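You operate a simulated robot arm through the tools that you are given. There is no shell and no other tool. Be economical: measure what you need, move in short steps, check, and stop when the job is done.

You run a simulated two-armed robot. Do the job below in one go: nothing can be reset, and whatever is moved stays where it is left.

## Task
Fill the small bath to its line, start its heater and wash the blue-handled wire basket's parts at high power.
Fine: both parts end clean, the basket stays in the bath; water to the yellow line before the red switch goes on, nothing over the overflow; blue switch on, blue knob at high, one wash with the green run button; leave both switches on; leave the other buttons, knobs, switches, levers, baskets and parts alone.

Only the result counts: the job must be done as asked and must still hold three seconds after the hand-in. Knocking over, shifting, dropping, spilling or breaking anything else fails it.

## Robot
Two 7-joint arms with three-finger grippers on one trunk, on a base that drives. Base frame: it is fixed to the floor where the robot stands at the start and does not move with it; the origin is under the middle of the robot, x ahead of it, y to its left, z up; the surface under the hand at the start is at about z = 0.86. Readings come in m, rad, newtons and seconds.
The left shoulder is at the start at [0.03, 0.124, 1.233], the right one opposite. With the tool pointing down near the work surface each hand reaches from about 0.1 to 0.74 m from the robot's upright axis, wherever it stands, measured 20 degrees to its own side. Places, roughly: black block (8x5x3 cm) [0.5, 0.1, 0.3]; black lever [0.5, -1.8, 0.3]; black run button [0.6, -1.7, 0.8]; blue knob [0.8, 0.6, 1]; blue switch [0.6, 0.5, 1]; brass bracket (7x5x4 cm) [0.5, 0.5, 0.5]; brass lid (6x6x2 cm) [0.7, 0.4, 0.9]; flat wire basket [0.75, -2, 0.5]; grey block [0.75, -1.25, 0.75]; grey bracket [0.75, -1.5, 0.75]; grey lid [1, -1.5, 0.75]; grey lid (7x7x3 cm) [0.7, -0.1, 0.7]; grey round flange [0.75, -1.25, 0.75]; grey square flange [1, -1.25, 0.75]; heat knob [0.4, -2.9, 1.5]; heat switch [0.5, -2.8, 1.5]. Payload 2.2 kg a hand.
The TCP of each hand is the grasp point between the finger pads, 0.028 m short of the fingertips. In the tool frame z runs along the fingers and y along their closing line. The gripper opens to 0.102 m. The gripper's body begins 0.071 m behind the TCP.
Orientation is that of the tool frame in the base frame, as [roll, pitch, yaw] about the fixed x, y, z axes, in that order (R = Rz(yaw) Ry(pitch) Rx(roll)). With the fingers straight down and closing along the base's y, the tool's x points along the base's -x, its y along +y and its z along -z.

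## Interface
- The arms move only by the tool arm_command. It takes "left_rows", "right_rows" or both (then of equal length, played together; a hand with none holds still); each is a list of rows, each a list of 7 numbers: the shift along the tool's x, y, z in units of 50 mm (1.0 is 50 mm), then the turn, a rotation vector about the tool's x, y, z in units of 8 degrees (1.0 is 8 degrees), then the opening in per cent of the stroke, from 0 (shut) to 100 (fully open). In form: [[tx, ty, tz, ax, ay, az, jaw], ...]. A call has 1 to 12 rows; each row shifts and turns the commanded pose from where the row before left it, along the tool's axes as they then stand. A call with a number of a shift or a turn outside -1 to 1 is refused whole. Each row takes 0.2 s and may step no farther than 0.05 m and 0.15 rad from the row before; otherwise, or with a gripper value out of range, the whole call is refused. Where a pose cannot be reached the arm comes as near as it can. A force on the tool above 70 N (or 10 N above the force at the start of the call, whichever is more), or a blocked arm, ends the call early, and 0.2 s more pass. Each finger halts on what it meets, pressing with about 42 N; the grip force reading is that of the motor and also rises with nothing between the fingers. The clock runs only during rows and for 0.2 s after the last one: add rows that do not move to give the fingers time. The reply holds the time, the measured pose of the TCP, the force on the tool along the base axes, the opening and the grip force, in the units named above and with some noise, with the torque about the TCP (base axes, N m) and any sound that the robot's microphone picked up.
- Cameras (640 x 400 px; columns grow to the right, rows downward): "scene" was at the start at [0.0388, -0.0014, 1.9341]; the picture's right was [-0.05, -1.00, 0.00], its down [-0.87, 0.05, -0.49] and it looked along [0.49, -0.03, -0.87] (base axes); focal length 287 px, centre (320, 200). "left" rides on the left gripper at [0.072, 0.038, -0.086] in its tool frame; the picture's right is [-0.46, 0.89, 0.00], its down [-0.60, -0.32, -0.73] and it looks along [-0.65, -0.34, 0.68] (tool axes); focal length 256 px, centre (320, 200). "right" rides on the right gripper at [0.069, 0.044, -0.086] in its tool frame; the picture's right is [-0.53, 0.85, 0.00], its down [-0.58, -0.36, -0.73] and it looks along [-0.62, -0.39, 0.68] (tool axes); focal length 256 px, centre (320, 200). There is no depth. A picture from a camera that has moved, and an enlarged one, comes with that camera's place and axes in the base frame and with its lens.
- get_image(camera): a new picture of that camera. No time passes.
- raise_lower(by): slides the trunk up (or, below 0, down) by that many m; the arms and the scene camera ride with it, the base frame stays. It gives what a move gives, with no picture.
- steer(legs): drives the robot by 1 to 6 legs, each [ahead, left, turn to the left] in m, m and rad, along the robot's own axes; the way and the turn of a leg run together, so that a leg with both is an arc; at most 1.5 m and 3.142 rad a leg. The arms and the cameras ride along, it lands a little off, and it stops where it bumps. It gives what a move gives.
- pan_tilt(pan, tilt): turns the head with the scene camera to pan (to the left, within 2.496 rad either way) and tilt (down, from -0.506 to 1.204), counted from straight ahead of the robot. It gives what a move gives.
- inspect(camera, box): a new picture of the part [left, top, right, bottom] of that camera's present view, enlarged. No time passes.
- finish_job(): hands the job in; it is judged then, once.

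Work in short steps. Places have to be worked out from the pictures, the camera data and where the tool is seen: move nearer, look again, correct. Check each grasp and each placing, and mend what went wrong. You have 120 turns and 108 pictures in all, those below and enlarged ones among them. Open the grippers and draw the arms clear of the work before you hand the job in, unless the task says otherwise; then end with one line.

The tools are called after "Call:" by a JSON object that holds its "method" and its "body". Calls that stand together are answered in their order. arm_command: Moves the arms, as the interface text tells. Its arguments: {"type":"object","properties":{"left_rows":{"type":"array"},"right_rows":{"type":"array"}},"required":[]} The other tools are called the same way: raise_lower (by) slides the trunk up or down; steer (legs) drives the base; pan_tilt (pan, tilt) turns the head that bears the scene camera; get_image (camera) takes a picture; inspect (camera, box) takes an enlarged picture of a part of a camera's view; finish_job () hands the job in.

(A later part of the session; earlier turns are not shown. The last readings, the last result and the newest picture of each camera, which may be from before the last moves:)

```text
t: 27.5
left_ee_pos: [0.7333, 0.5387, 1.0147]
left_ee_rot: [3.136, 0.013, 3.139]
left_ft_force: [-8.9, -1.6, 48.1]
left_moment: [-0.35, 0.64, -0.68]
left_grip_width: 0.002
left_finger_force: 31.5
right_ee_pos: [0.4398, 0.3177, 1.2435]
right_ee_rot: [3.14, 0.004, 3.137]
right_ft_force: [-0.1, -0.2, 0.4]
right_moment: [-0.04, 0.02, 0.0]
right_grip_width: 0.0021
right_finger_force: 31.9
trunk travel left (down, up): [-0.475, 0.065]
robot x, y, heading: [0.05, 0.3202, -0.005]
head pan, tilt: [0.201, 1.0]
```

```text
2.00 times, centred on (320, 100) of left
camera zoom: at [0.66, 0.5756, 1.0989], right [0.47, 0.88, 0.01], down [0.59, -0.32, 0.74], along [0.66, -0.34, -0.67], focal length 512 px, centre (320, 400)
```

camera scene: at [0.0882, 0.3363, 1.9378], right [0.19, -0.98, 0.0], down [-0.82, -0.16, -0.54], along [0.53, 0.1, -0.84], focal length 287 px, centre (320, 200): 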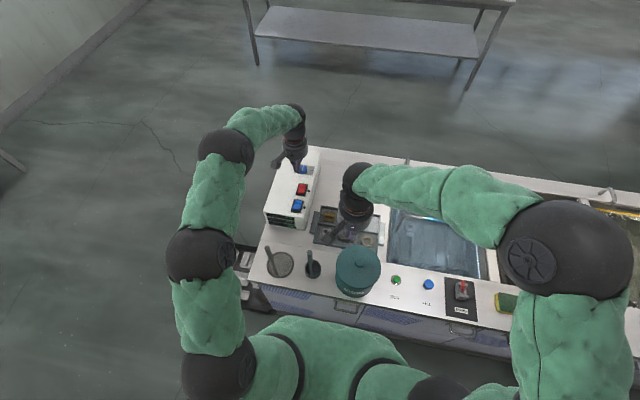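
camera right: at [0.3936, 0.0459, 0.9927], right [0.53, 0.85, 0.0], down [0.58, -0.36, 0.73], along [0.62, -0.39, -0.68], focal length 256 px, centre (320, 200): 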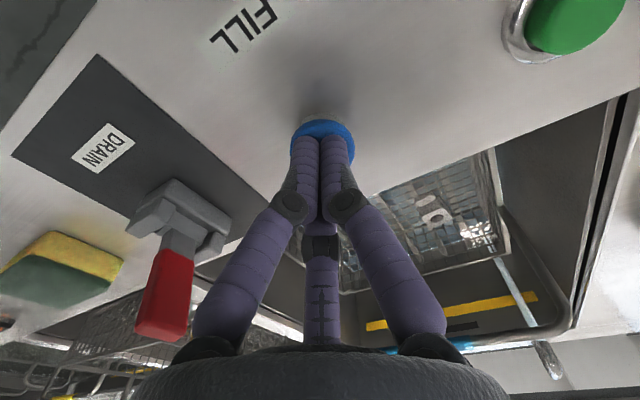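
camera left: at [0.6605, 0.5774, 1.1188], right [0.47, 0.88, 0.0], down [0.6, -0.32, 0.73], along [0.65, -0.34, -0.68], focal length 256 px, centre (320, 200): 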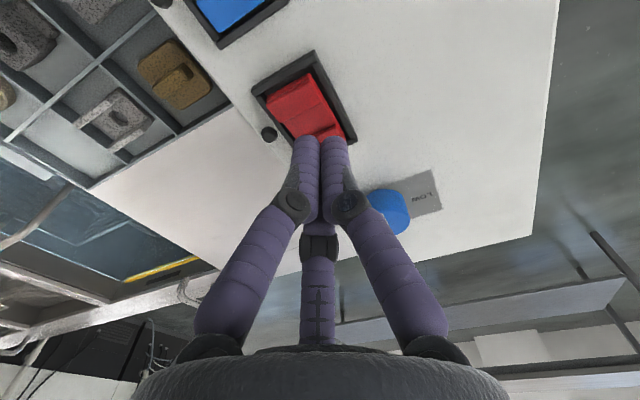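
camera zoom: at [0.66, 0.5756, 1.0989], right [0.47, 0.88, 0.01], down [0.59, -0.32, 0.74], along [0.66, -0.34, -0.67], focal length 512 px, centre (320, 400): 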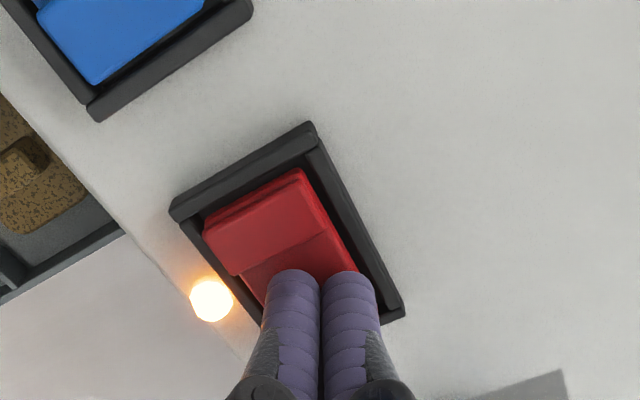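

The red lamp is lit. I lift off and check that it stays lit.

Call:
{"method": "arm_command", "body": {"left_rows": [[0, 0, -0.5, 0, 0, 0, 0], [0, 0, -0.5, 0, 0, 0, 0], [0, 0, -0.4, 0, 0, 0, 0], [0, 0, 0, 0, 0, 0, 0]]}}

Call:
{"method": "get_image", "body": {"camera": "left"}}

Call:
{"method": "inspect", "body": {"camera": "scene", "box": [250, 140, 330, 240]}}

```text
t: 28.5
left_ee_pos: [0.733, 0.5385, 1.0774]
left_ee_rot: [3.141, -0.001, 3.138]
left_ft_force: [-0.4, -0.1, 0.8]
left_moment: [-0.01, -0.02, -0.02]
left_grip_width: 0.0021
left_finger_force: 31.5
right_ee_pos: [0.4435, 0.3183, 1.2397]
right_ee_rot: [-3.141, -0.001, 3.136]
right_ft_force: [-0.3, -0.6, 0.5]
right_moment: [0.0, 0.0, 0.0]
right_grip_width: 0.002
right_finger_force: 31.8
trunk travel left (down, up): [-0.475, 0.065]
robot x, y, heading: [0.0492, 0.3193, -0.003]
head pan, tilt: [0.201, 1.0]
```

```text
73 pictures are left
camera left: at [0.6617, 0.576, 1.1618], right [0.47, 0.88, 0.0], down [0.6, -0.32, 0.73], along [0.65, -0.34, -0.68], focal length 256 px, centre (320, 200)
```

left: 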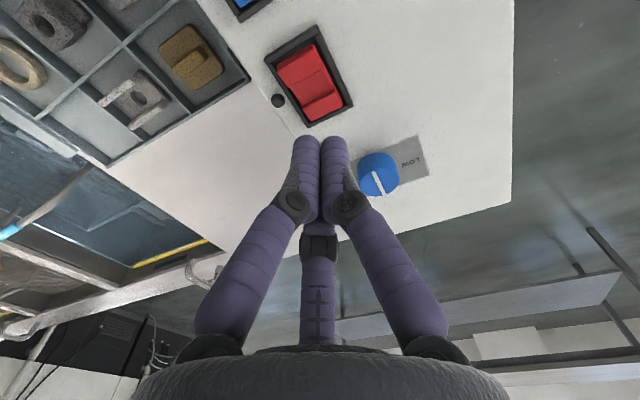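

```text
4.00 times, centred on (290, 190) of scene
camera zoom: at [0.0892, 0.3353, 1.9377], right [0.19, -0.98, 0.0], down [-0.83, -0.16, -0.54], along [0.53, 0.11, -0.84], focal length 1148 px, centre (440, 240)
```

zoom: 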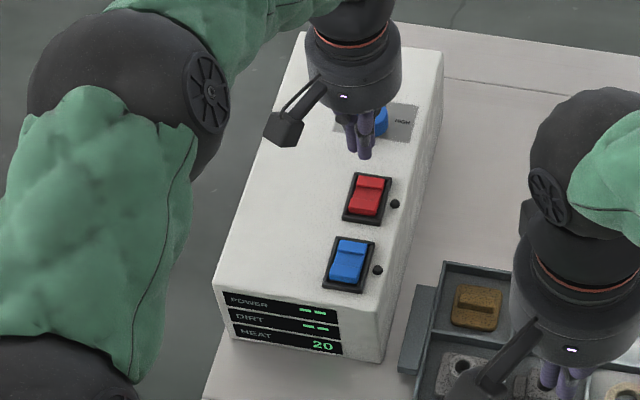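

The lamp went out on release: the rocker didn't latch, and the tip probably bottomed on the frame's far edge. I repeat 7 mm nearer, at x≈0.726.

Call:
{"method": "arm_command", "body": {"left_rows": [[0.14, 0, 0.5, 0, 0, 0, 0], [0, 0, 0.5, 0, 0, 0, 0], [0, 0, 0.14, 0, 0, 0, 0], [0, 0, 0.08, 0, 0, 0, 0], [0, 0, 0.06, 0, 0, 0, 0], [0, 0, 0.06, 0, 0, 0, 0], [0, 0, 0, 0, 0, 0, 0]]}}

Call:
{"method": "inspect", "body": {"camera": "left", "box": [200, 0, 440, 200]}}

```text
t: 30.1
left_ee_pos: [0.7246, 0.5381, 1.0137]
left_ee_rot: [3.14, 0.006, 3.138]
left_ft_force: [-2.6, -3.1, 26.3]
left_moment: [-0.25, 0.13, -0.33]
left_grip_width: 0.0021
left_finger_force: 31.2
right_ee_pos: [0.4411, 0.3176, 1.2418]
right_ee_rot: [3.138, 0.003, 3.137]
right_ft_force: [-0.5, 0.0, 0.0]
right_moment: [-0.02, -0.03, 0.0]
right_grip_width: 0.0021
right_finger_force: 31.1
trunk travel left (down, up): [-0.475, 0.065]
robot x, y, heading: [0.0505, 0.3209, -0.005]
head pan, tilt: [0.201, 1.0]
```

```text
2.00 times, centred on (320, 100) of left
camera zoom: at [0.6532, 0.5752, 1.0993], right [0.47, 0.88, 0.0], down [0.6, -0.32, 0.74], along [0.65, -0.34, -0.68], focal length 512 px, centre (320, 400)
```

zoom: 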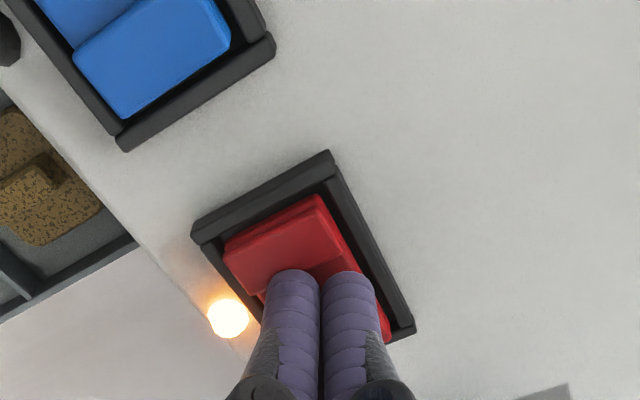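

The lamp is lit again with 26 N. I press harder to make the rocker latch.

Call:
{"method": "arm_command", "body": {"left_rows": [[0, 0, 0.06, 0, 0, 0, 0], [0, 0, 0.06, 0, 0, 0, 0], [0, 0, 0, 0, 0, 0, 0]]}}

Call:
{"method": "inspect", "body": {"camera": "left", "box": [200, 0, 440, 200]}}

```text
t: 30.9
left_ee_pos: [0.7253, 0.5376, 1.0131]
left_ee_rot: [3.138, 0.016, 3.14]
left_ft_force: [-9.4, -5.1, 62.1]
left_moment: [-0.56, 0.3, -1.01]
left_grip_width: 0.006
left_finger_force: 31.3
right_ee_pos: [0.438, 0.3159, 1.2436]
right_ee_rot: [3.14, 0.006, 3.137]
right_ft_force: [0.1, -0.8, 0.3]
right_moment: [0.03, -0.02, 0.02]
right_grip_width: 0.0021
right_finger_force: 31.6
trunk travel left (down, up): [-0.475, 0.065]
robot x, y, heading: [0.0467, 0.321, -0.004]
head pan, tilt: [0.201, 1.0]
```

```text
2.00 times, centred on (320, 100) of left
camera zoom: at [0.6521, 0.5748, 1.0986], right [0.47, 0.88, 0.01], down [0.59, -0.32, 0.74], along [0.66, -0.34, -0.67], focal length 512 px, centre (320, 400)
```

zoom: 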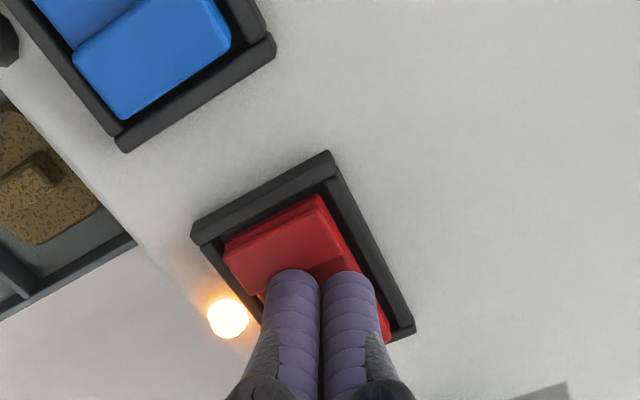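

This is a hard stop. I lift off and look at the lamp.

Call:
{"method": "arm_command", "body": {"left_rows": [[0, 0, -0.3, 0, 0, 0, 0], [0, 0, -0.3, 0, 0, 0, 0], [0, 0, 0, 0, 0, 0, 0]]}}

Call:
{"method": "inspect", "body": {"camera": "left", "box": [200, 0, 440, 200]}}

```text
t: 31.7
left_ee_pos: [0.7274, 0.5374, 1.0294]
left_ee_rot: [3.141, -0.006, 3.137]
left_ft_force: [0.3, 1.0, -0.5]
left_moment: [0.02, 0.01, -0.02]
left_grip_width: 0.0022
left_finger_force: 31.1
right_ee_pos: [0.4447, 0.3181, 1.2418]
right_ee_rot: [-3.141, -0.002, 3.14]
right_ft_force: [0.7, 0.0, -0.4]
right_moment: [-0.03, 0.03, 0.0]
right_grip_width: 0.0022
right_finger_force: 31.1
trunk travel left (down, up): [-0.475, 0.065]
robot x, y, heading: [0.0493, 0.3202, -0.011]
head pan, tilt: [0.201, 1.0]
```

```text
2.00 times, centred on (320, 100) of left
camera zoom: at [0.6555, 0.5748, 1.1164], right [0.47, 0.88, 0.0], down [0.61, -0.32, 0.73], along [0.64, -0.34, -0.69], focal length 512 px, centre (320, 400)
```

zoom: 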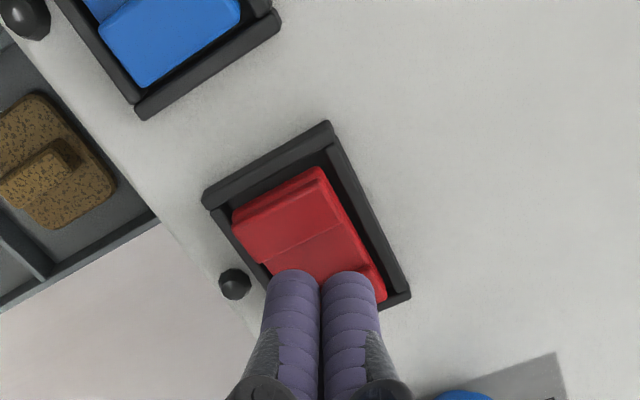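

The lamp goes out on release, so the far end doesn't latch. I try the near end of the same rocker (x≈0.706).

Call:
{"method": "arm_command", "body": {"left_rows": [[0.42, 0.02, -0.2, 0, 0, 0, 0], [0, 0, 0.25, 0, 0, 0, 0], [0, 0, 0.16, 0, 0, 0, 0], [0, 0, 0.08, 0, 0, 0, 0], [0, 0, 0, 0, 0, 0, 0]]}}

Call:
{"method": "inspect", "body": {"camera": "left", "box": [200, 0, 440, 200]}}

```text
t: 32.9
left_ee_pos: [0.7057, 0.5375, 1.0171]
left_ee_rot: [3.139, 0.001, 3.138]
left_ft_force: [-0.3, 0.3, 0.2]
left_moment: [0.03, 0.0, 0.01]
left_grip_width: 0.0022
left_finger_force: 31.5
right_ee_pos: [0.4439, 0.3186, 1.2413]
right_ee_rot: [3.14, 0.0, 3.137]
right_ft_force: [0.0, 1.1, 0.1]
right_moment: [-0.01, 0.01, 0.0]
right_grip_width: 0.0023
right_finger_force: 31.8
trunk travel left (down, up): [-0.475, 0.065]
robot x, y, heading: [0.0485, 0.3198, -0.002]
head pan, tilt: [0.201, 1.0]
```

```text
2.00 times, centred on (320, 100) of left
camera zoom: at [0.6335, 0.5758, 1.1028], right [0.47, 0.88, 0.0], down [0.6, -0.32, 0.73], along [0.65, -0.34, -0.68], focal length 512 px, centre (320, 400)
```

zoom: 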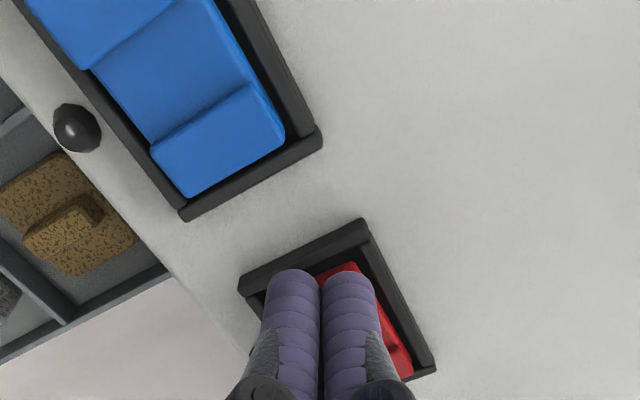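

No contact yet at the near end; I go down a bit more to feel its height.

Call:
{"method": "arm_command", "body": {"left_rows": [[0, 0, 0.06, 0, 0, 0, 0], [0, 0, 0.06, 0, 0, 0, 0], [0, 0, 0.06, 0, 0, 0, 0], [0, 0, 0, 0, 0, 0, 0]]}}

Call:
{"method": "inspect", "body": {"camera": "left", "box": [200, 0, 440, 200]}}

```text
t: 33.9
left_ee_pos: [0.705, 0.5394, 1.012]
left_ee_rot: [3.139, 0.008, 3.139]
left_ft_force: [-5.1, -3.8, 27.3]
left_moment: [-0.26, -0.28, -0.18]
left_grip_width: 0.0022
left_finger_force: 31.9
right_ee_pos: [0.4415, 0.318, 1.2408]
right_ee_rot: [3.14, 0.001, 3.136]
right_ft_force: [-0.6, -0.2, -0.1]
right_moment: [-0.01, -0.01, -0.01]
right_grip_width: 0.0022
right_finger_force: 31.3
trunk travel left (down, up): [-0.475, 0.065]
robot x, y, heading: [0.0476, 0.316, -0.008]
head pan, tilt: [0.201, 1.0]
```

```text
2.00 times, centred on (320, 100) of left
camera zoom: at [0.6325, 0.5762, 1.0982], right [0.47, 0.88, 0.0], down [0.6, -0.32, 0.74], along [0.65, -0.34, -0.68], focal length 512 px, centre (320, 400)
```

zoom: 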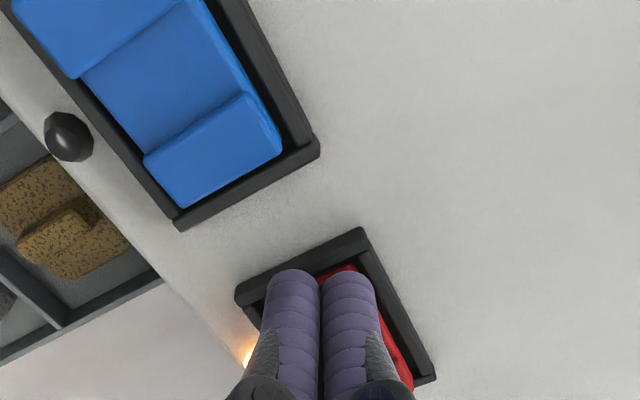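

The lamp lights again here. I lift off and check whether it stays this time.

Call:
{"method": "arm_command", "body": {"left_rows": [[0, 0, -0.3, 0, 0, 0, 0], [0, 0, -0.5, 0, 0, 0, 0], [0, 0, -0.5, 0, 0, 0, 0], [0, 0, 0, 0, 0, 0, 0]]}}

Call:
{"method": "inspect", "body": {"camera": "left", "box": [200, 0, 440, 200]}}

Call:
{"method": "inspect", "body": {"camera": "scene", "box": [260, 160, 324, 240]}}

```text
t: 34.9
left_ee_pos: [0.7079, 0.5418, 1.0727]
left_ee_rot: [3.14, -0.003, 3.137]
left_ft_force: [0.0, 0.2, -0.3]
left_moment: [0.0, -0.01, -0.01]
left_grip_width: 0.0022
left_finger_force: 31.7
right_ee_pos: [0.4438, 0.3183, 1.2414]
right_ee_rot: [-3.141, 0.0, 3.139]
right_ft_force: [0.0, 0.0, -0.8]
right_moment: [0.01, 0.04, 0.02]
right_grip_width: 0.002
right_finger_force: 31.7
trunk travel left (down, up): [-0.475, 0.065]
robot x, y, heading: [0.0492, 0.3195, -0.006]
head pan, tilt: [0.201, 1.0]
```

```text
2.00 times, centred on (320, 100) of left
camera zoom: at [0.6352, 0.5794, 1.1586], right [0.47, 0.88, 0.0], down [0.6, -0.32, 0.73], along [0.65, -0.34, -0.68], focal length 512 px, centre (320, 400)
```

zoom: 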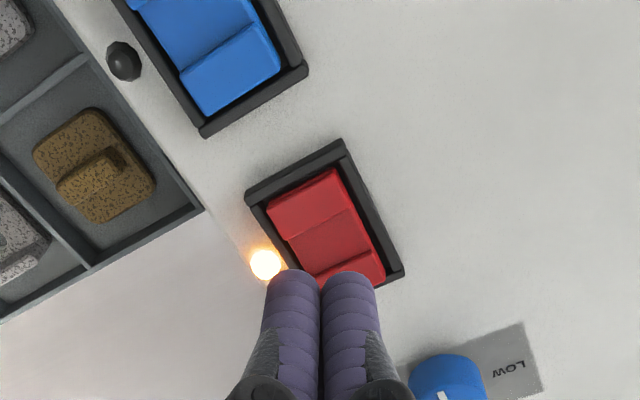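

```text
5.00 times, centred on (292, 200) of scene
camera zoom: at [0.0896, 0.3354, 1.9377], right [0.19, -0.98, 0.0], down [-0.83, -0.16, -0.54], along [0.53, 0.11, -0.84], focal length 1435 px, centre (460, 200)
```

zoom: 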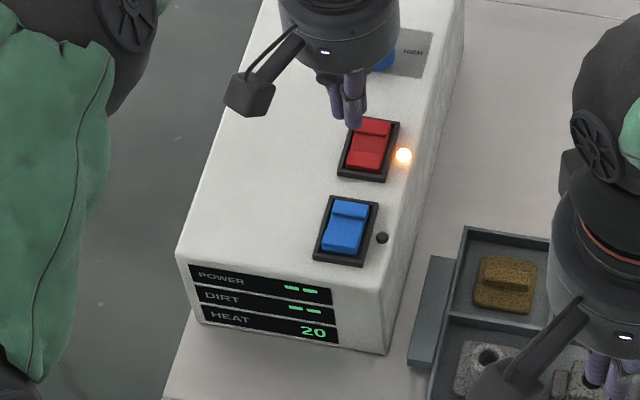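

The heater is latched on, lamp lit: the near end is ON. The blue switch is about 78 mm nearer; I move over its near end and look.

Call:
{"method": "arm_command", "body": {"left_rows": [[0.8, 0, 0, 0, 0, 0, 0], [0.8, 0, 0, 0, 0, 0, 0], [0, 0, 0.6, 0, 0, 0, 0], [0, 0, 0, 0, 0, 0, 0]]}}

Call:
{"method": "inspect", "body": {"camera": "left", "box": [200, 0, 440, 200]}}

```text
t: 35.9
left_ee_pos: [0.6273, 0.5423, 1.0406]
left_ee_rot: [-3.14, 0.002, 3.138]
left_ft_force: [-0.9, -0.7, 0.6]
left_moment: [0.0, -0.03, -0.01]
left_grip_width: 0.0019
left_finger_force: 31.3
right_ee_pos: [0.4424, 0.3193, 1.2417]
right_ee_rot: [-3.141, 0.0, 3.137]
right_ft_force: [-0.4, -0.3, 0.9]
right_moment: [-0.01, -0.02, 0.01]
right_grip_width: 0.0024
right_finger_force: 31.6
trunk travel left (down, up): [-0.475, 0.065]
robot x, y, heading: [0.0517, 0.3196, -0.003]
head pan, tilt: [0.201, 1.0]
```

```text
2.00 times, centred on (320, 100) of left
camera zoom: at [0.5558, 0.5793, 1.1273], right [0.47, 0.88, 0.0], down [0.6, -0.32, 0.73], along [0.65, -0.34, -0.68], focal length 512 px, centre (320, 400)
```

zoom: 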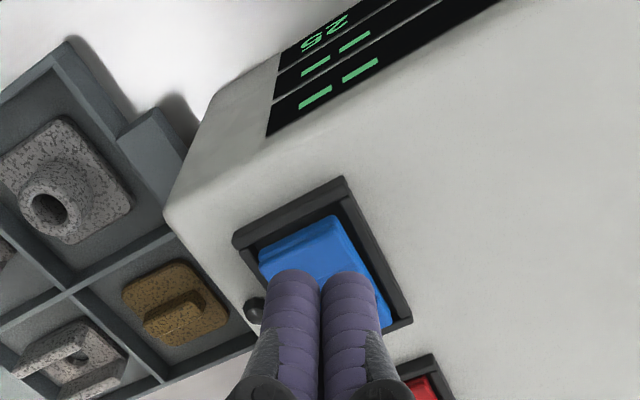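

The display reads 25 and rising. I press the near end of blue at x≈0.6245, to the same depth as red.

Call:
{"method": "arm_command", "body": {"left_rows": [[0.05, -0.04, 0.3, 0, 0, 0, 0], [0, 0, 0.15, 0, 0, 0, 0], [0, 0, 0.08, 0, 0, 0, 0], [0, 0, 0.08, 0, 0, 0, 0], [0, 0, 0.06, 0, 0, 0, 0], [0, 0, 0, 0, 0, 0, 0]]}}

Call:
{"method": "inspect", "body": {"camera": "left", "box": [200, 0, 440, 200]}}

```text
t: 37.3
left_ee_pos: [0.6243, 0.5399, 1.012]
left_ee_rot: [3.14, 0.004, 3.138]
left_ft_force: [-2.8, 1.9, 16.1]
left_moment: [0.01, -0.16, -0.09]
left_grip_width: 0.0021
left_finger_force: 31.5
right_ee_pos: [0.4423, 0.3193, 1.2421]
right_ee_rot: [-3.14, -0.001, 3.138]
right_ft_force: [-1.1, -0.1, -0.2]
right_moment: [-0.05, -0.02, -0.01]
right_grip_width: 0.002
right_finger_force: 31.6
trunk travel left (down, up): [-0.475, 0.065]
robot x, y, heading: [0.0486, 0.318, -0.003]
head pan, tilt: [0.201, 1.0]
```

```text
2.00 times, centred on (320, 100) of left
camera zoom: at [0.5509, 0.5763, 1.0984], right [0.47, 0.88, 0.0], down [0.6, -0.32, 0.73], along [0.65, -0.34, -0.68], focal length 512 px, centre (320, 400)
```

zoom: 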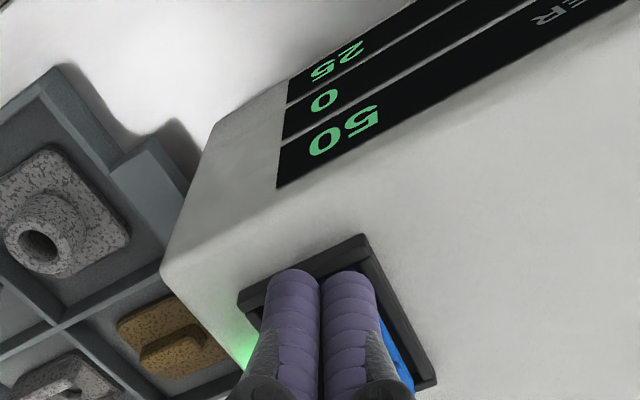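

Green lamp lit, POWER 50. I lift and check that it holds.

Call:
{"method": "arm_command", "body": {"left_rows": [[0, 0, -0.3, 0, 0, 0, 0], [0, 0, -0.7, 0, 0, 0, 0], [0, 0, -0.9, 0, 0, 0, 0], [0, 0, 0, 0, 0, 0, 0]]}}

Call:
{"method": "get_image", "body": {"camera": "left"}}

```text
t: 38.3
left_ee_pos: [0.6221, 0.5403, 1.1077]
left_ee_rot: [-3.14, -0.002, 3.136]
left_ft_force: [-0.2, 0.2, -0.7]
left_moment: [-0.01, -0.03, 0.03]
left_grip_width: 0.0023
left_finger_force: 31.9
right_ee_pos: [0.4438, 0.3195, 1.241]
right_ee_rot: [3.142, -0.001, 3.139]
right_ft_force: [0.6, -0.5, 0.8]
right_moment: [0.0, 0.01, 0.02]
right_grip_width: 0.0022
right_finger_force: 31.4
trunk travel left (down, up): [-0.475, 0.065]
robot x, y, heading: [0.0506, 0.322, -0.009]
head pan, tilt: [0.201, 1.0]
```

```text
62 pictures are left
camera left: at [0.5507, 0.5785, 1.193], right [0.47, 0.88, 0.0], down [0.6, -0.32, 0.73], along [0.64, -0.34, -0.68], focal length 256 px, centre (320, 200)
```

left: 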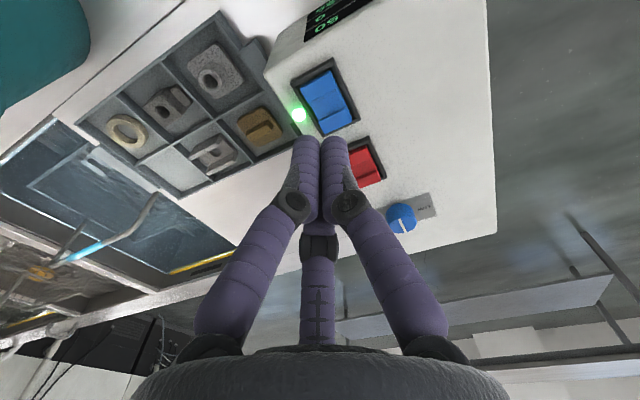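

The sonic switch is on too. The knob is at about (0.805, 0.553); I open the jaw and move over it at height 1.11 and check reach.

Call:
{"method": "arm_command", "body": {"left_rows": [[-0.92, 0.06, 0, 0, 0, 0, 60], [-0.92, 0.06, 0, 0, 0, 0, 60], [-0.92, 0.06, 0, 0, 0, 0, 60], [-0.92, 0.06, 0, 0, 0, 0, 60], [0, 0, 0, 0, 0, 0, 60], [0, 0, 0, 0, 0, 0, 60]]}}

Call:
{"method": "get_image", "body": {"camera": "left"}}

Call:
{"method": "inspect", "body": {"camera": "scene", "box": [260, 130, 340, 240]}}

```text
t: 39.7
left_ee_pos: [0.7954, 0.5474, 1.1055]
left_ee_rot: [3.141, -0.001, 3.136]
left_ft_force: [-1.1, 0.5, 0.6]
left_moment: [-0.01, 0.01, 0.02]
left_grip_width: 0.0612
left_finger_force: 0.0
left hand out of reach, approached as far as the arm can: row 4
right_ee_pos: [0.4439, 0.3194, 1.2414]
right_ee_rot: [3.14, -0.001, 3.138]
right_ft_force: [0.1, 0.4, 0.1]
right_moment: [0.01, 0.04, 0.01]
right_grip_width: 0.0022
right_finger_force: 31.5
trunk travel left (down, up): [-0.475, 0.065]
robot x, y, heading: [0.0497, 0.317, -0.004]
head pan, tilt: [0.201, 1.0]
```

```text
61 pictures are left
camera left: at [0.7228, 0.5858, 1.1925], right [0.47, 0.88, 0.0], down [0.6, -0.32, 0.73], along [0.65, -0.34, -0.68], focal length 256 px, centre (320, 200)
```

left: 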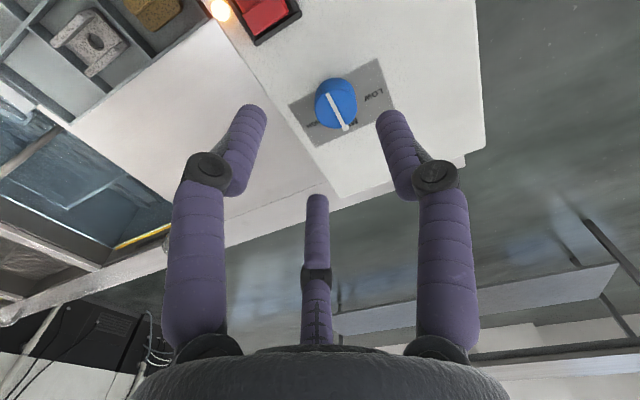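

```text
3.64 times, centred on (300, 185) of scene
camera zoom: at [0.0902, 0.3355, 1.9378], right [0.19, -0.98, 0.0], down [-0.83, -0.16, -0.54], along [0.53, 0.11, -0.84], focal length 1043 px, centre (393, 254)
```

zoom: 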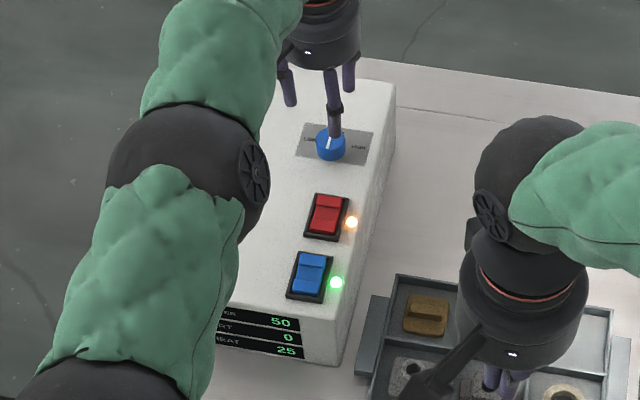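

The arm stops about 1 cm short in x. I drive 0.03 m ahead, with the hands well above everything.

Call:
{"method": "steer", "body": {"legs": [[0.03, 0, 0]]}}

Call:
{"method": "get_image", "body": {"camera": "left"}}

```text
t: 40.5
left_ee_pos: [0.8218, 0.5469, 1.1089]
left_ee_rot: [3.141, 0.002, 3.137]
left_ft_force: [0.0, 1.1, 0.1]
left_moment: [-0.03, -0.03, -0.01]
left_grip_width: 0.0614
left_finger_force: 0.0
right_ee_pos: [0.4701, 0.3184, 1.2421]
right_ee_rot: [3.14, 0.003, 3.135]
right_ft_force: [-0.2, 0.5, -0.1]
right_moment: [-0.01, -0.02, -0.01]
right_grip_width: 0.002
right_finger_force: 31.7
trunk travel left (down, up): [-0.475, 0.065]
robot x, y, heading: [0.0753, 0.3186, -0.008]
head pan, tilt: [0.201, 1.0]
```

```text
59 pictures are left
camera left: at [0.7492, 0.5853, 1.1944], right [0.47, 0.88, 0.0], down [0.6, -0.32, 0.73], along [0.65, -0.34, -0.68], focal length 256 px, centre (320, 200)
```

left: 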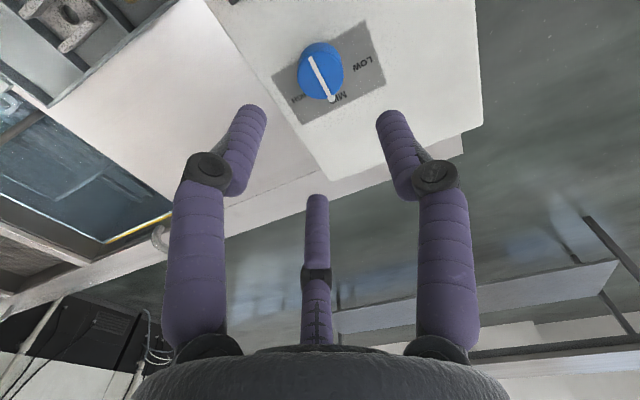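

Knob now measured at (0.811, 0.554). I centre over it and come down to TCP z≈1.05, then look.

Call:
{"method": "arm_command", "body": {"left_rows": [[0.2, 0.14, 0.6, 0, 0, 0, 60], [0, 0, 0.5, 0, 0, 0, 60], [0, 0, 0, 0, 0, 0, 60]]}}

Call:
{"method": "get_image", "body": {"camera": "left"}}

```text
t: 41.3
left_ee_pos: [0.8139, 0.5554, 1.0497]
left_ee_rot: [3.141, 0.001, 3.138]
left_ft_force: [-0.3, 0.6, 1.1]
left_moment: [-0.02, 0.02, 0.0]
left_grip_width: 0.0612
left_finger_force: 0.1
right_ee_pos: [0.4711, 0.3177, 1.2411]
right_ee_rot: [3.141, 0.0, 3.136]
right_ft_force: [0.1, -1.0, 0.6]
right_moment: [0.0, -0.01, -0.02]
right_grip_width: 0.0022
right_finger_force: 31.4
trunk travel left (down, up): [-0.475, 0.065]
robot x, y, heading: [0.0738, 0.3172, -0.004]
head pan, tilt: [0.201, 1.0]
```

```text
58 pictures are left
camera left: at [0.7413, 0.593, 1.1357], right [0.47, 0.88, 0.0], down [0.6, -0.32, 0.73], along [0.65, -0.34, -0.68], focal length 256 px, centre (320, 200)
```

left: 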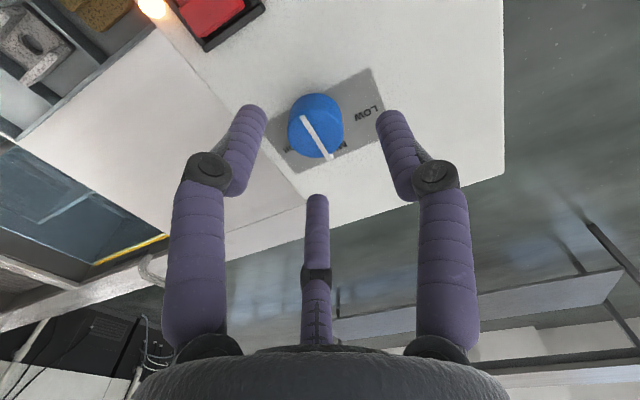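

Well centred (knob at 0.809, 0.556). I lower the pads around the knob, tips just above the box top.

Call:
{"method": "arm_command", "body": {"left_rows": [[0.08, 0, 0.3, 0, 0, 0, 60], [0, 0, 0.2, 0, 0, 0, 60], [0, 0, 0.1, 0, 0, 0, 60], [0, 0, 0, 0, 0, 0, 60]]}}

Call:
{"method": "get_image", "body": {"camera": "left"}}

```text
t: 42.3
left_ee_pos: [0.8095, 0.5548, 1.021]
left_ee_rot: [3.141, 0.0, 3.137]
left_ft_force: [-0.2, 0.8, -0.4]
left_moment: [-0.02, -0.01, -0.02]
left_grip_width: 0.061
left_finger_force: 0.1
right_ee_pos: [0.4728, 0.3189, 1.2414]
right_ee_rot: [-3.142, 0.0, 3.135]
right_ft_force: [0.7, -0.4, -0.6]
right_moment: [0.01, 0.01, -0.01]
right_grip_width: 0.0022
right_finger_force: 31.9
trunk travel left (down, up): [-0.475, 0.065]
robot x, y, heading: [0.0761, 0.3197, -0.005]
head pan, tilt: [0.201, 1.0]
```

```text
57 pictures are left
camera left: at [0.7367, 0.5926, 1.1072], right [0.47, 0.88, 0.0], down [0.6, -0.32, 0.73], along [0.65, -0.34, -0.68], focal length 256 px, centre (320, 200)
```

left: 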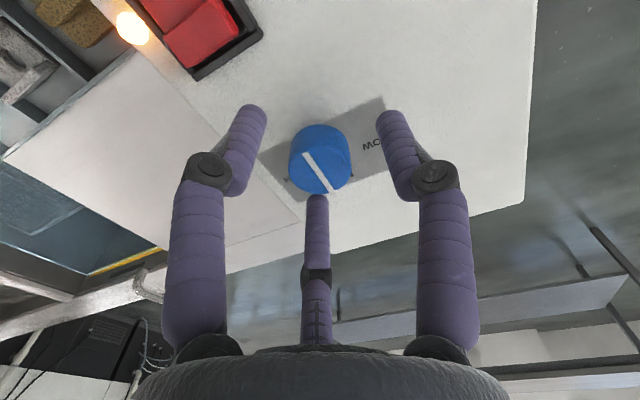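

Knob sits between the fingers. I lower 3 mm more and close.

Call:
{"method": "arm_command", "body": {"left_rows": [[0, 0, 0.06, 0, 0, 0, 60], [0, 0, 0, 0, 0, 0, 15], [0, 0, 0, 0, 0, 0, 15], [0, 0, 0, 0, 0, 0, 15]]}}

Call:
{"method": "get_image", "body": {"camera": "left"}}

```text
t: 43.3
left_ee_pos: [0.8137, 0.553, 1.0206]
left_ee_rot: [3.141, 0.007, 3.136]
left_ft_force: [27.7, -14.3, 2.5]
left_moment: [-0.6, -0.74, -0.01]
left_grip_width: 0.036
left_finger_force: 16.1
right_ee_pos: [0.4748, 0.3152, 1.2394]
right_ee_rot: [3.139, -0.004, 3.134]
right_ft_force: [-0.4, -0.3, -0.9]
right_moment: [-0.04, -0.02, 0.0]
right_grip_width: 0.0022
right_finger_force: 32.1
trunk travel left (down, up): [-0.475, 0.065]
robot x, y, heading: [0.0767, 0.3222, -0.007]
head pan, tilt: [0.201, 1.0]
```

```text
56 pictures are left
camera left: at [0.742, 0.5907, 1.1051], right [0.47, 0.88, 0.0], down [0.6, -0.32, 0.73], along [0.65, -0.34, -0.68], focal length 256 px, centre (320, 200)
```

left: 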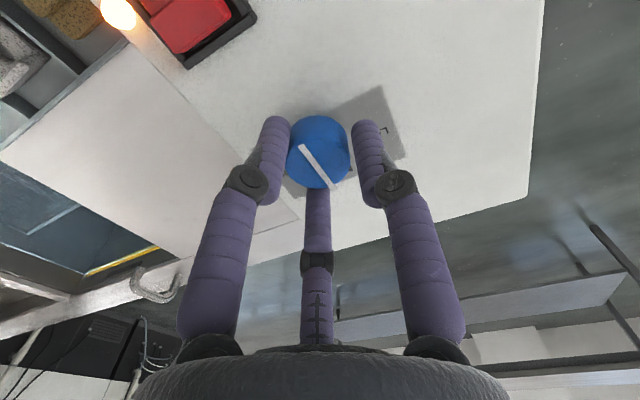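

The pads grip ahead of the knob's centre (tool pushed +x and -y). I reopen, shift 7 mm back and 2 mm right, and close again.

Call:
{"method": "arm_command", "body": {"left_rows": [[0, 0, 0, 0, 0, 0, 60], [0, 0, 0, 0, 0, 0, 60], [0.14, -0.05, 0, 0, 0, 0, 60], [0, 0, 0, 0, 0, 0, 60], [0, 0, 0, 0, 0, 0, 15], [0, 0, 0, 0, 0, 0, 15], [0, 0, 0, 0, 0, 0, 15]]}}

Call:
{"method": "get_image", "body": {"camera": "left"}}

```text
t: 44.9
left_ee_pos: [0.8068, 0.5445, 1.0185]
left_ee_rot: [3.141, 0.004, 3.135]
left_ft_force: [20.9, -25.4, 2.8]
left_moment: [-0.7, -0.77, -0.34]
left_grip_width: 0.0393
left_finger_force: 45.1
right_ee_pos: [0.4736, 0.3151, 1.2398]
right_ee_rot: [3.14, -0.001, 3.134]
right_ft_force: [0.1, -0.1, -0.5]
right_moment: [-0.01, -0.02, 0.01]
right_grip_width: 0.0023
right_finger_force: 31.1
trunk travel left (down, up): [-0.475, 0.065]
robot x, y, heading: [0.0792, 0.3169, -0.006]
head pan, tilt: [0.201, 1.0]
```

```text
55 pictures are left
camera left: at [0.7338, 0.5838, 1.1048], right [0.47, 0.88, 0.0], down [0.6, -0.32, 0.73], along [0.65, -0.34, -0.68], focal length 256 px, centre (320, 200)
```

left: 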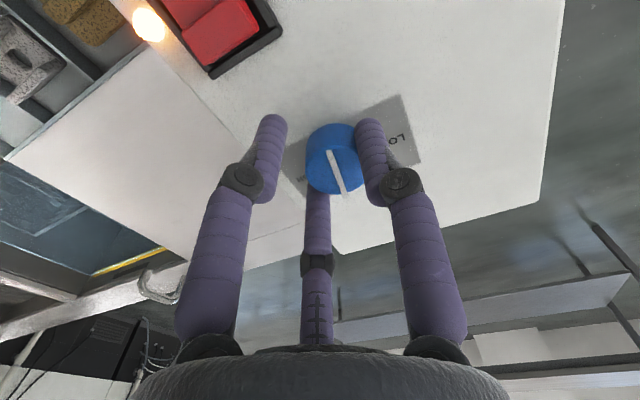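

The readings don't match a clean pinch. I open, rise 5 cm and look again from both the left camera and the scene.

Call:
{"method": "arm_command", "body": {"left_rows": [[0, 0, 0, 0, 0, 0, 70], [0, 0, 0, 0, 0, 0, 70], [0, 0, -0.5, 0, 0, 0, 70], [0, 0, -0.5, 0, 0, 0, 70], [0, 0, 0, 0, 0, 0, 70]]}}

Call:
{"method": "get_image", "body": {"camera": "left"}}

Call:
{"method": "inspect", "body": {"camera": "scene", "box": [260, 140, 340, 240]}}

```text
t: 46.1
left_ee_pos: [0.8023, 0.5511, 1.0658]
left_ee_rot: [3.141, -0.001, 3.137]
left_ft_force: [0.2, 0.4, 0.7]
left_moment: [-0.01, 0.04, 0.01]
left_grip_width: 0.0712
left_finger_force: 0.0
right_ee_pos: [0.4729, 0.3177, 1.2416]
right_ee_rot: [3.141, -0.002, 3.136]
right_ft_force: [-1.2, 0.1, -0.5]
right_moment: [0.0, 0.0, -0.02]
right_grip_width: 0.0022
right_finger_force: 31.3
trunk travel left (down, up): [-0.475, 0.065]
robot x, y, heading: [0.0779, 0.3213, -0.005]
head pan, tilt: [0.201, 1.0]
```

```text
54 pictures are left
camera left: at [0.7305, 0.5886, 1.1528], right [0.47, 0.88, 0.0], down [0.6, -0.32, 0.73], along [0.65, -0.34, -0.68], focal length 256 px, centre (320, 200)
```

left: 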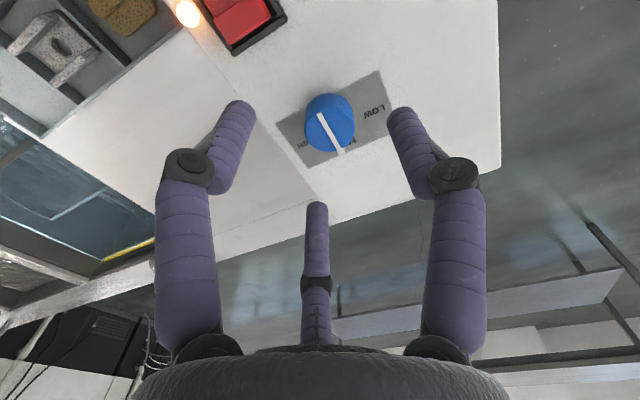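

```text
4.00 times, centred on (300, 190) of scene
camera zoom: at [0.1188, 0.3354, 1.9377], right [0.19, -0.98, 0.0], down [-0.83, -0.16, -0.54], along [0.53, 0.1, -0.84], focal length 1148 px, centre (400, 240)
```

zoom: 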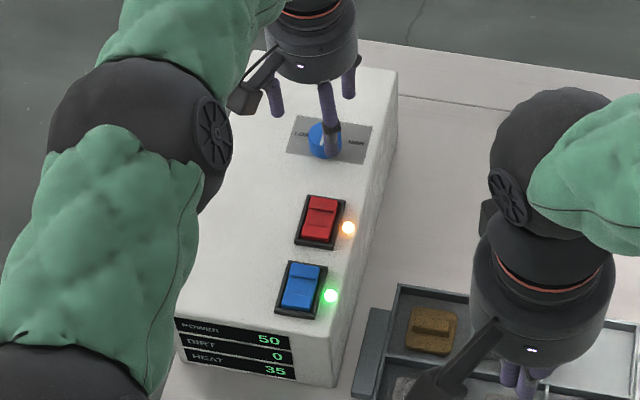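

Geometry checks show the hand is really three-fingered (one at +y, two at -y ±x), so it self-centres; the first grip at (0.8137, 0.553) was right. HEAT is at 35. I go back there and close.

Call:
{"method": "arm_command", "body": {"left_rows": [[-0.22, 0.03, 0.3, 0, 0, 0, 65], [0, 0, 0.4, 0, 0, 0, 65], [0, 0, 0.24, 0, 0, 0, 65], [0, 0, 0, 0, 0, 0, 65], [0, 0, 0, 0, 0, 0, 10], [0, 0, 0, 0, 0, 0, 10], [0, 0, 0, 0, 0, 0, 10], [0, 0, 0, 0, 0, 0, 10]]}}

Call:
{"method": "get_image", "body": {"camera": "left"}}

```text
t: 47.9
left_ee_pos: [0.8155, 0.5511, 1.0222]
left_ee_rot: [-3.14, 0.004, 3.137]
left_ft_force: [14.6, -7.0, 2.6]
left_moment: [-0.48, -0.7, -0.04]
left_grip_width: 0.033
left_finger_force: 45.2
right_ee_pos: [0.4731, 0.3178, 1.2419]
right_ee_rot: [3.141, -0.001, 3.137]
right_ft_force: [-0.4, -0.6, 0.5]
right_moment: [0.01, 0.0, 0.0]
right_grip_width: 0.002
right_finger_force: 31.2
trunk travel left (down, up): [-0.475, 0.065]
robot x, y, heading: [0.0797, 0.3204, -0.003]
head pan, tilt: [0.201, 1.0]
```

```text
52 pictures are left
camera left: at [0.743, 0.5889, 1.1081], right [0.47, 0.88, 0.0], down [0.6, -0.32, 0.73], along [0.65, -0.34, -0.68], focal length 256 px, centre (320, 200)
```

left: 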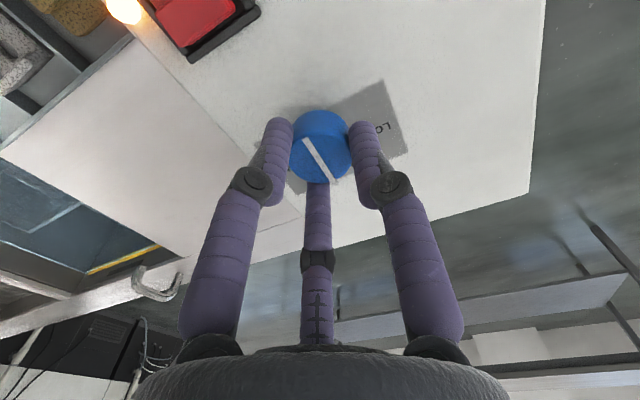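

Firm grip (0.033 m, 45 N). I turn 32° clockwise (seen from above) toward HIGH and check.

Call:
{"method": "arm_command", "body": {"left_rows": [[0, 0, 0, 0, 0, 1, 10], [0, 0, 0, 0, 0, 1, 10], [0, 0, 0, 0, 0, 1, 10], [0, 0, 0, 0, 0, 1, 10], [0, 0, 0, 0, 0, 0, 10]]}}

Call:
{"method": "get_image", "body": {"camera": "left"}}

Call:
{"method": "inspect", "body": {"camera": "scene", "box": [260, 140, 340, 240]}}

```text
t: 49.1
left_ee_pos: [0.8141, 0.5507, 1.0224]
left_ee_rot: [3.139, 0.0, 2.577]
left_ft_force: [18.5, -13.8, 7.6]
left_moment: [-0.9, -0.43, -0.04]
left_grip_width: 0.033
left_finger_force: 45.1
right_ee_pos: [0.472, 0.3161, 1.2411]
right_ee_rot: [3.14, -0.001, 3.136]
right_ft_force: [-0.1, 0.3, 0.4]
right_moment: [-0.04, -0.03, 0.0]
right_grip_width: 0.0021
right_finger_force: 31.0
trunk travel left (down, up): [-0.475, 0.065]
robot x, y, heading: [0.078, 0.3217, -0.006]
head pan, tilt: [0.201, 1.0]
```

```text
51 pictures are left
camera left: at [0.7747, 0.6213, 1.1084], right [0.87, 0.5, 0.0], down [0.34, -0.59, 0.73], along [0.37, -0.63, -0.68], focal length 256 px, centre (320, 200)
```

left: 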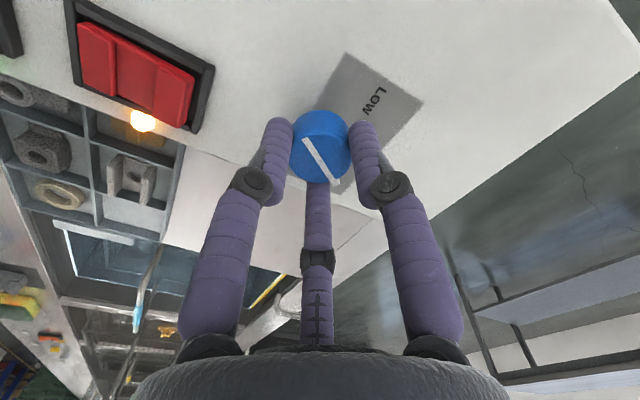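

```text
4.00 times, centred on (300, 190) of scene
camera zoom: at [0.1205, 0.3327, 1.9378], right [0.19, -0.98, 0.0], down [-0.83, -0.16, -0.54], along [0.53, 0.11, -0.84], focal length 1148 px, centre (400, 240)
```

zoom: 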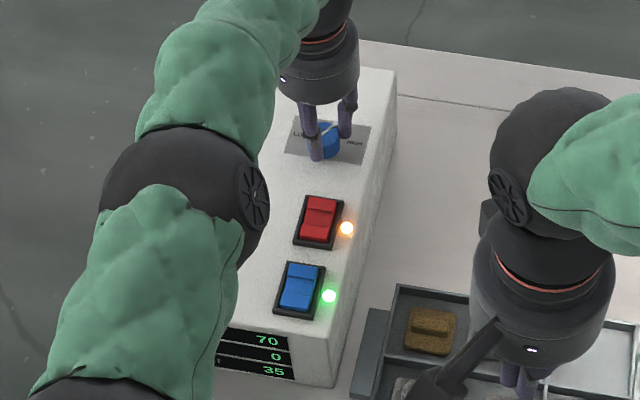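

Knob turns with the hand: POWER 70. I turn another 48°.

Call:
{"method": "arm_command", "body": {"left_rows": [[0, 0, 0, 0, 0, 1, 10], [0, 0, 0, 0, 0, 1, 10], [0, 0, 0, 0, 0, 1, 10], [0, 0, 0, 0, 0, 1, 10], [0, 0, 0, 0, 0, 1, 10], [0, 0, 0, 0, 0, 1, 10], [0, 0, 0, 0, 0, 0, 10]]}}

Call:
{"method": "get_image", "body": {"camera": "left"}}

Call:
{"method": "inspect", "body": {"camera": "scene", "box": [260, 140, 340, 240]}}

```text
t: 50.7
left_ee_pos: [0.8152, 0.5514, 1.0214]
left_ee_rot: [3.141, -0.002, 1.739]
left_ft_force: [19.7, -17.4, 5.5]
left_moment: [-0.34, -0.39, 0.31]
left_grip_width: 0.0333
left_finger_force: 45.1
right_ee_pos: [0.4741, 0.3167, 1.2408]
right_ee_rot: [3.141, -0.001, 3.136]
right_ft_force: [0.5, -0.3, -0.7]
right_moment: [-0.01, 0.03, -0.01]
right_grip_width: 0.002
right_finger_force: 31.6
trunk travel left (down, up): [-0.475, 0.065]
robot x, y, heading: [0.079, 0.3208, -0.004]
head pan, tilt: [0.201, 1.0]
```

```text
49 pictures are left
camera left: at [0.8408, 0.6282, 1.1074], right [0.95, -0.31, 0.0], down [-0.21, -0.65, 0.73], along [-0.23, -0.69, -0.68], focal length 256 px, centre (320, 200)
```

left: 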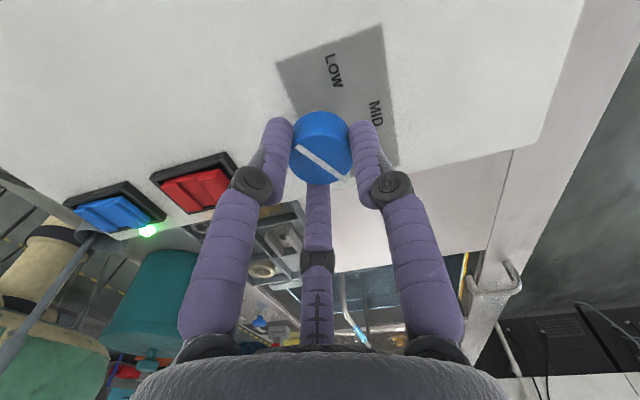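

```text
4.00 times, centred on (300, 190) of scene
camera zoom: at [0.1211, 0.3319, 1.9377], right [0.19, -0.98, 0.0], down [-0.83, -0.16, -0.54], along [0.53, 0.11, -0.84], focal length 1148 px, centre (400, 240)
```

zoom: 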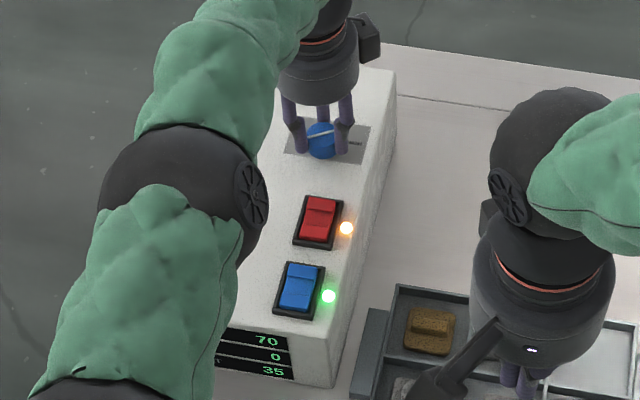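

Pointer now faces HIGH and POWER reads 70 (it was 50 at MID). I release, rise, and check it stays.

Call:
{"method": "arm_command", "body": {"left_rows": [[0, 0, 0, 0, 0, 0, 65], [0, 0, 0, 0, 0, 0, 65], [0, 0, 0, 0, 0, 0, 65], [0, 0, -0.5, 0, 0, 0, 65], [0, 0, -0.9, 0, 0, 0, 65], [0, 0, -0.9, 0, 0, 0, 65], [0, 0, 0, 0, 0, 0, 65]]}}

Call:
{"method": "get_image", "body": {"camera": "left"}}

Call:
{"method": "inspect", "body": {"camera": "scene", "box": [260, 140, 340, 240]}}

```text
t: 52.3
left_ee_pos: [0.812, 0.5542, 1.1354]
left_ee_rot: [-3.141, 0.0, 1.739]
left_ft_force: [-0.2, 0.5, -1.0]
left_moment: [-0.04, 0.02, 0.02]
left_grip_width: 0.0662
left_finger_force: 0.1
right_ee_pos: [0.4724, 0.3181, 1.2414]
right_ee_rot: [-3.141, -0.002, 3.137]
right_ft_force: [0.2, -0.6, -0.1]
right_moment: [0.0, -0.02, -0.02]
right_grip_width: 0.0023
right_finger_force: 31.1
trunk travel left (down, up): [-0.475, 0.065]
robot x, y, heading: [0.074, 0.3163, -0.004]
head pan, tilt: [0.201, 1.0]
```

```text
47 pictures are left
camera left: at [0.8375, 0.6306, 1.2208], right [0.95, -0.31, 0.0], down [-0.21, -0.65, 0.73], along [-0.23, -0.7, -0.68], focal length 256 px, centre (320, 200)
```

left: 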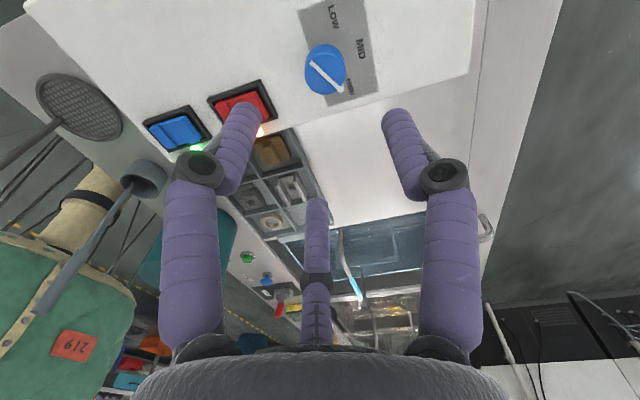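

```text
4.00 times, centred on (300, 190) of scene
camera zoom: at [0.1194, 0.3351, 1.9377], right [0.19, -0.98, 0.0], down [-0.83, -0.16, -0.54], along [0.53, 0.11, -0.84], focal length 1148 px, centre (400, 240)
```

zoom: 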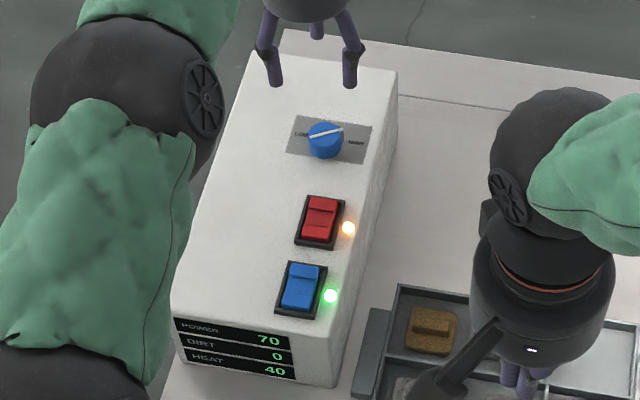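

I look closely at the pointer against the HIGH mark.

Call:
{"method": "inspect", "body": {"camera": "left", "box": [270, 0, 400, 110]}}

```text
3.64 times, centred on (335, 55) of left
camera zoom: at [0.8375, 0.6306, 1.2208], right [0.95, -0.31, 0.0], down [-0.21, -0.65, 0.73], along [-0.23, -0.7, -0.68], focal length 931 px, centre (266, 727)
```

zoom: 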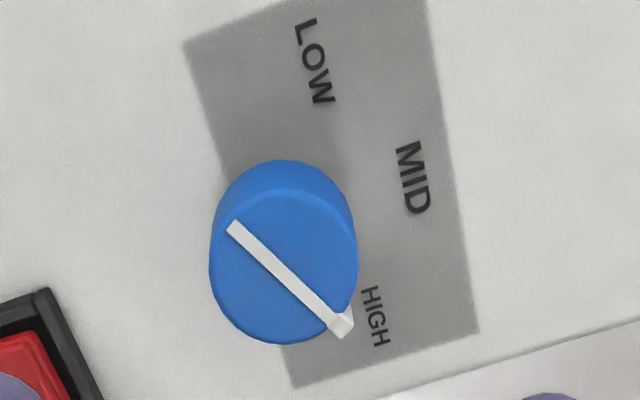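

The pointer lines up with HIGH (POWER 70) and both lamps are on. Next RUN: I move the right hand over it, also turning the wrist so its camera clears the cleaner tub.

Call:
{"method": "arm_command", "body": {"right_rows": [[0.03, -0.82, 0, 0, 0, 0, 0], [0.03, -0.82, 0, 0, 0, 0, 0], [0.03, -0.82, 0, 0, 0, 0, 0], [0.03, -0.82, 0, 0, 0, 0, 0], [0.03, -0.82, 0, 0, 0, 0, 0], [0, 0, 0, 0, 0, -1, 0], [0, 0, 0, 0, 0, -1, 0], [0, 0, 0, 0, 0, -1, 0], [0, 0, 0, 0, 0, -1, 0], [0, 0, 0, 0, 0, -1, 0], [0, 0, 0, 0, 0, -1, 0], [0, 0, 0, 0, 0, -1, 0]]}}

Call:
{"method": "get_image", "body": {"camera": "right"}}

Call:
{"method": "get_image", "body": {"camera": "scene"}}

```text
t: 54.9
left_ee_pos: [0.8122, 0.5546, 1.1349]
left_ee_rot: [-3.141, 0.0, 1.74]
left_ft_force: [-0.2, 0.4, 0.2]
left_moment: [0.02, 0.0, 0.0]
left_grip_width: 0.0663
left_finger_force: 0.1
right_ee_pos: [0.4632, 0.1125, 1.2415]
right_ee_rot: [3.141, -0.002, -2.165]
right_ft_force: [-0.3, 0.2, 0.2]
right_moment: [-0.03, -0.05, 0.01]
right_grip_width: 0.002
right_finger_force: 31.3
trunk travel left (down, up): [-0.475, 0.065]
robot x, y, heading: [0.0782, 0.3218, -0.004]
head pan, tilt: [0.201, 1.0]
```

```text
44 pictures are left
camera right: at [0.3875, 0.0809, 1.3281], right [-0.4, 0.92, 0.0], down [0.63, 0.27, 0.73], along [0.67, 0.29, -0.68], focal length 256 px, centre (320, 200)
```

right: 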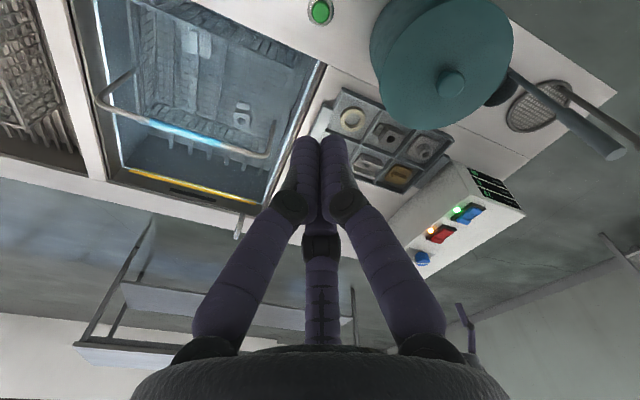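

```text
43 pictures are left
camera scene: at [0.1185, 0.3352, 1.9378], right [0.19, -0.98, 0.0], down [-0.83, -0.16, -0.54], along [0.53, 0.11, -0.84], focal length 287 px, centre (320, 200)
```

scene: 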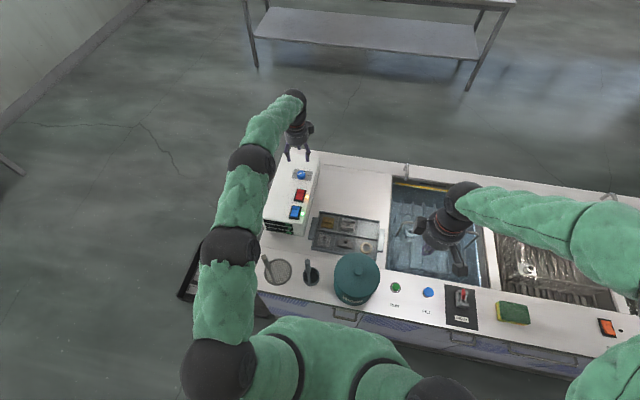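

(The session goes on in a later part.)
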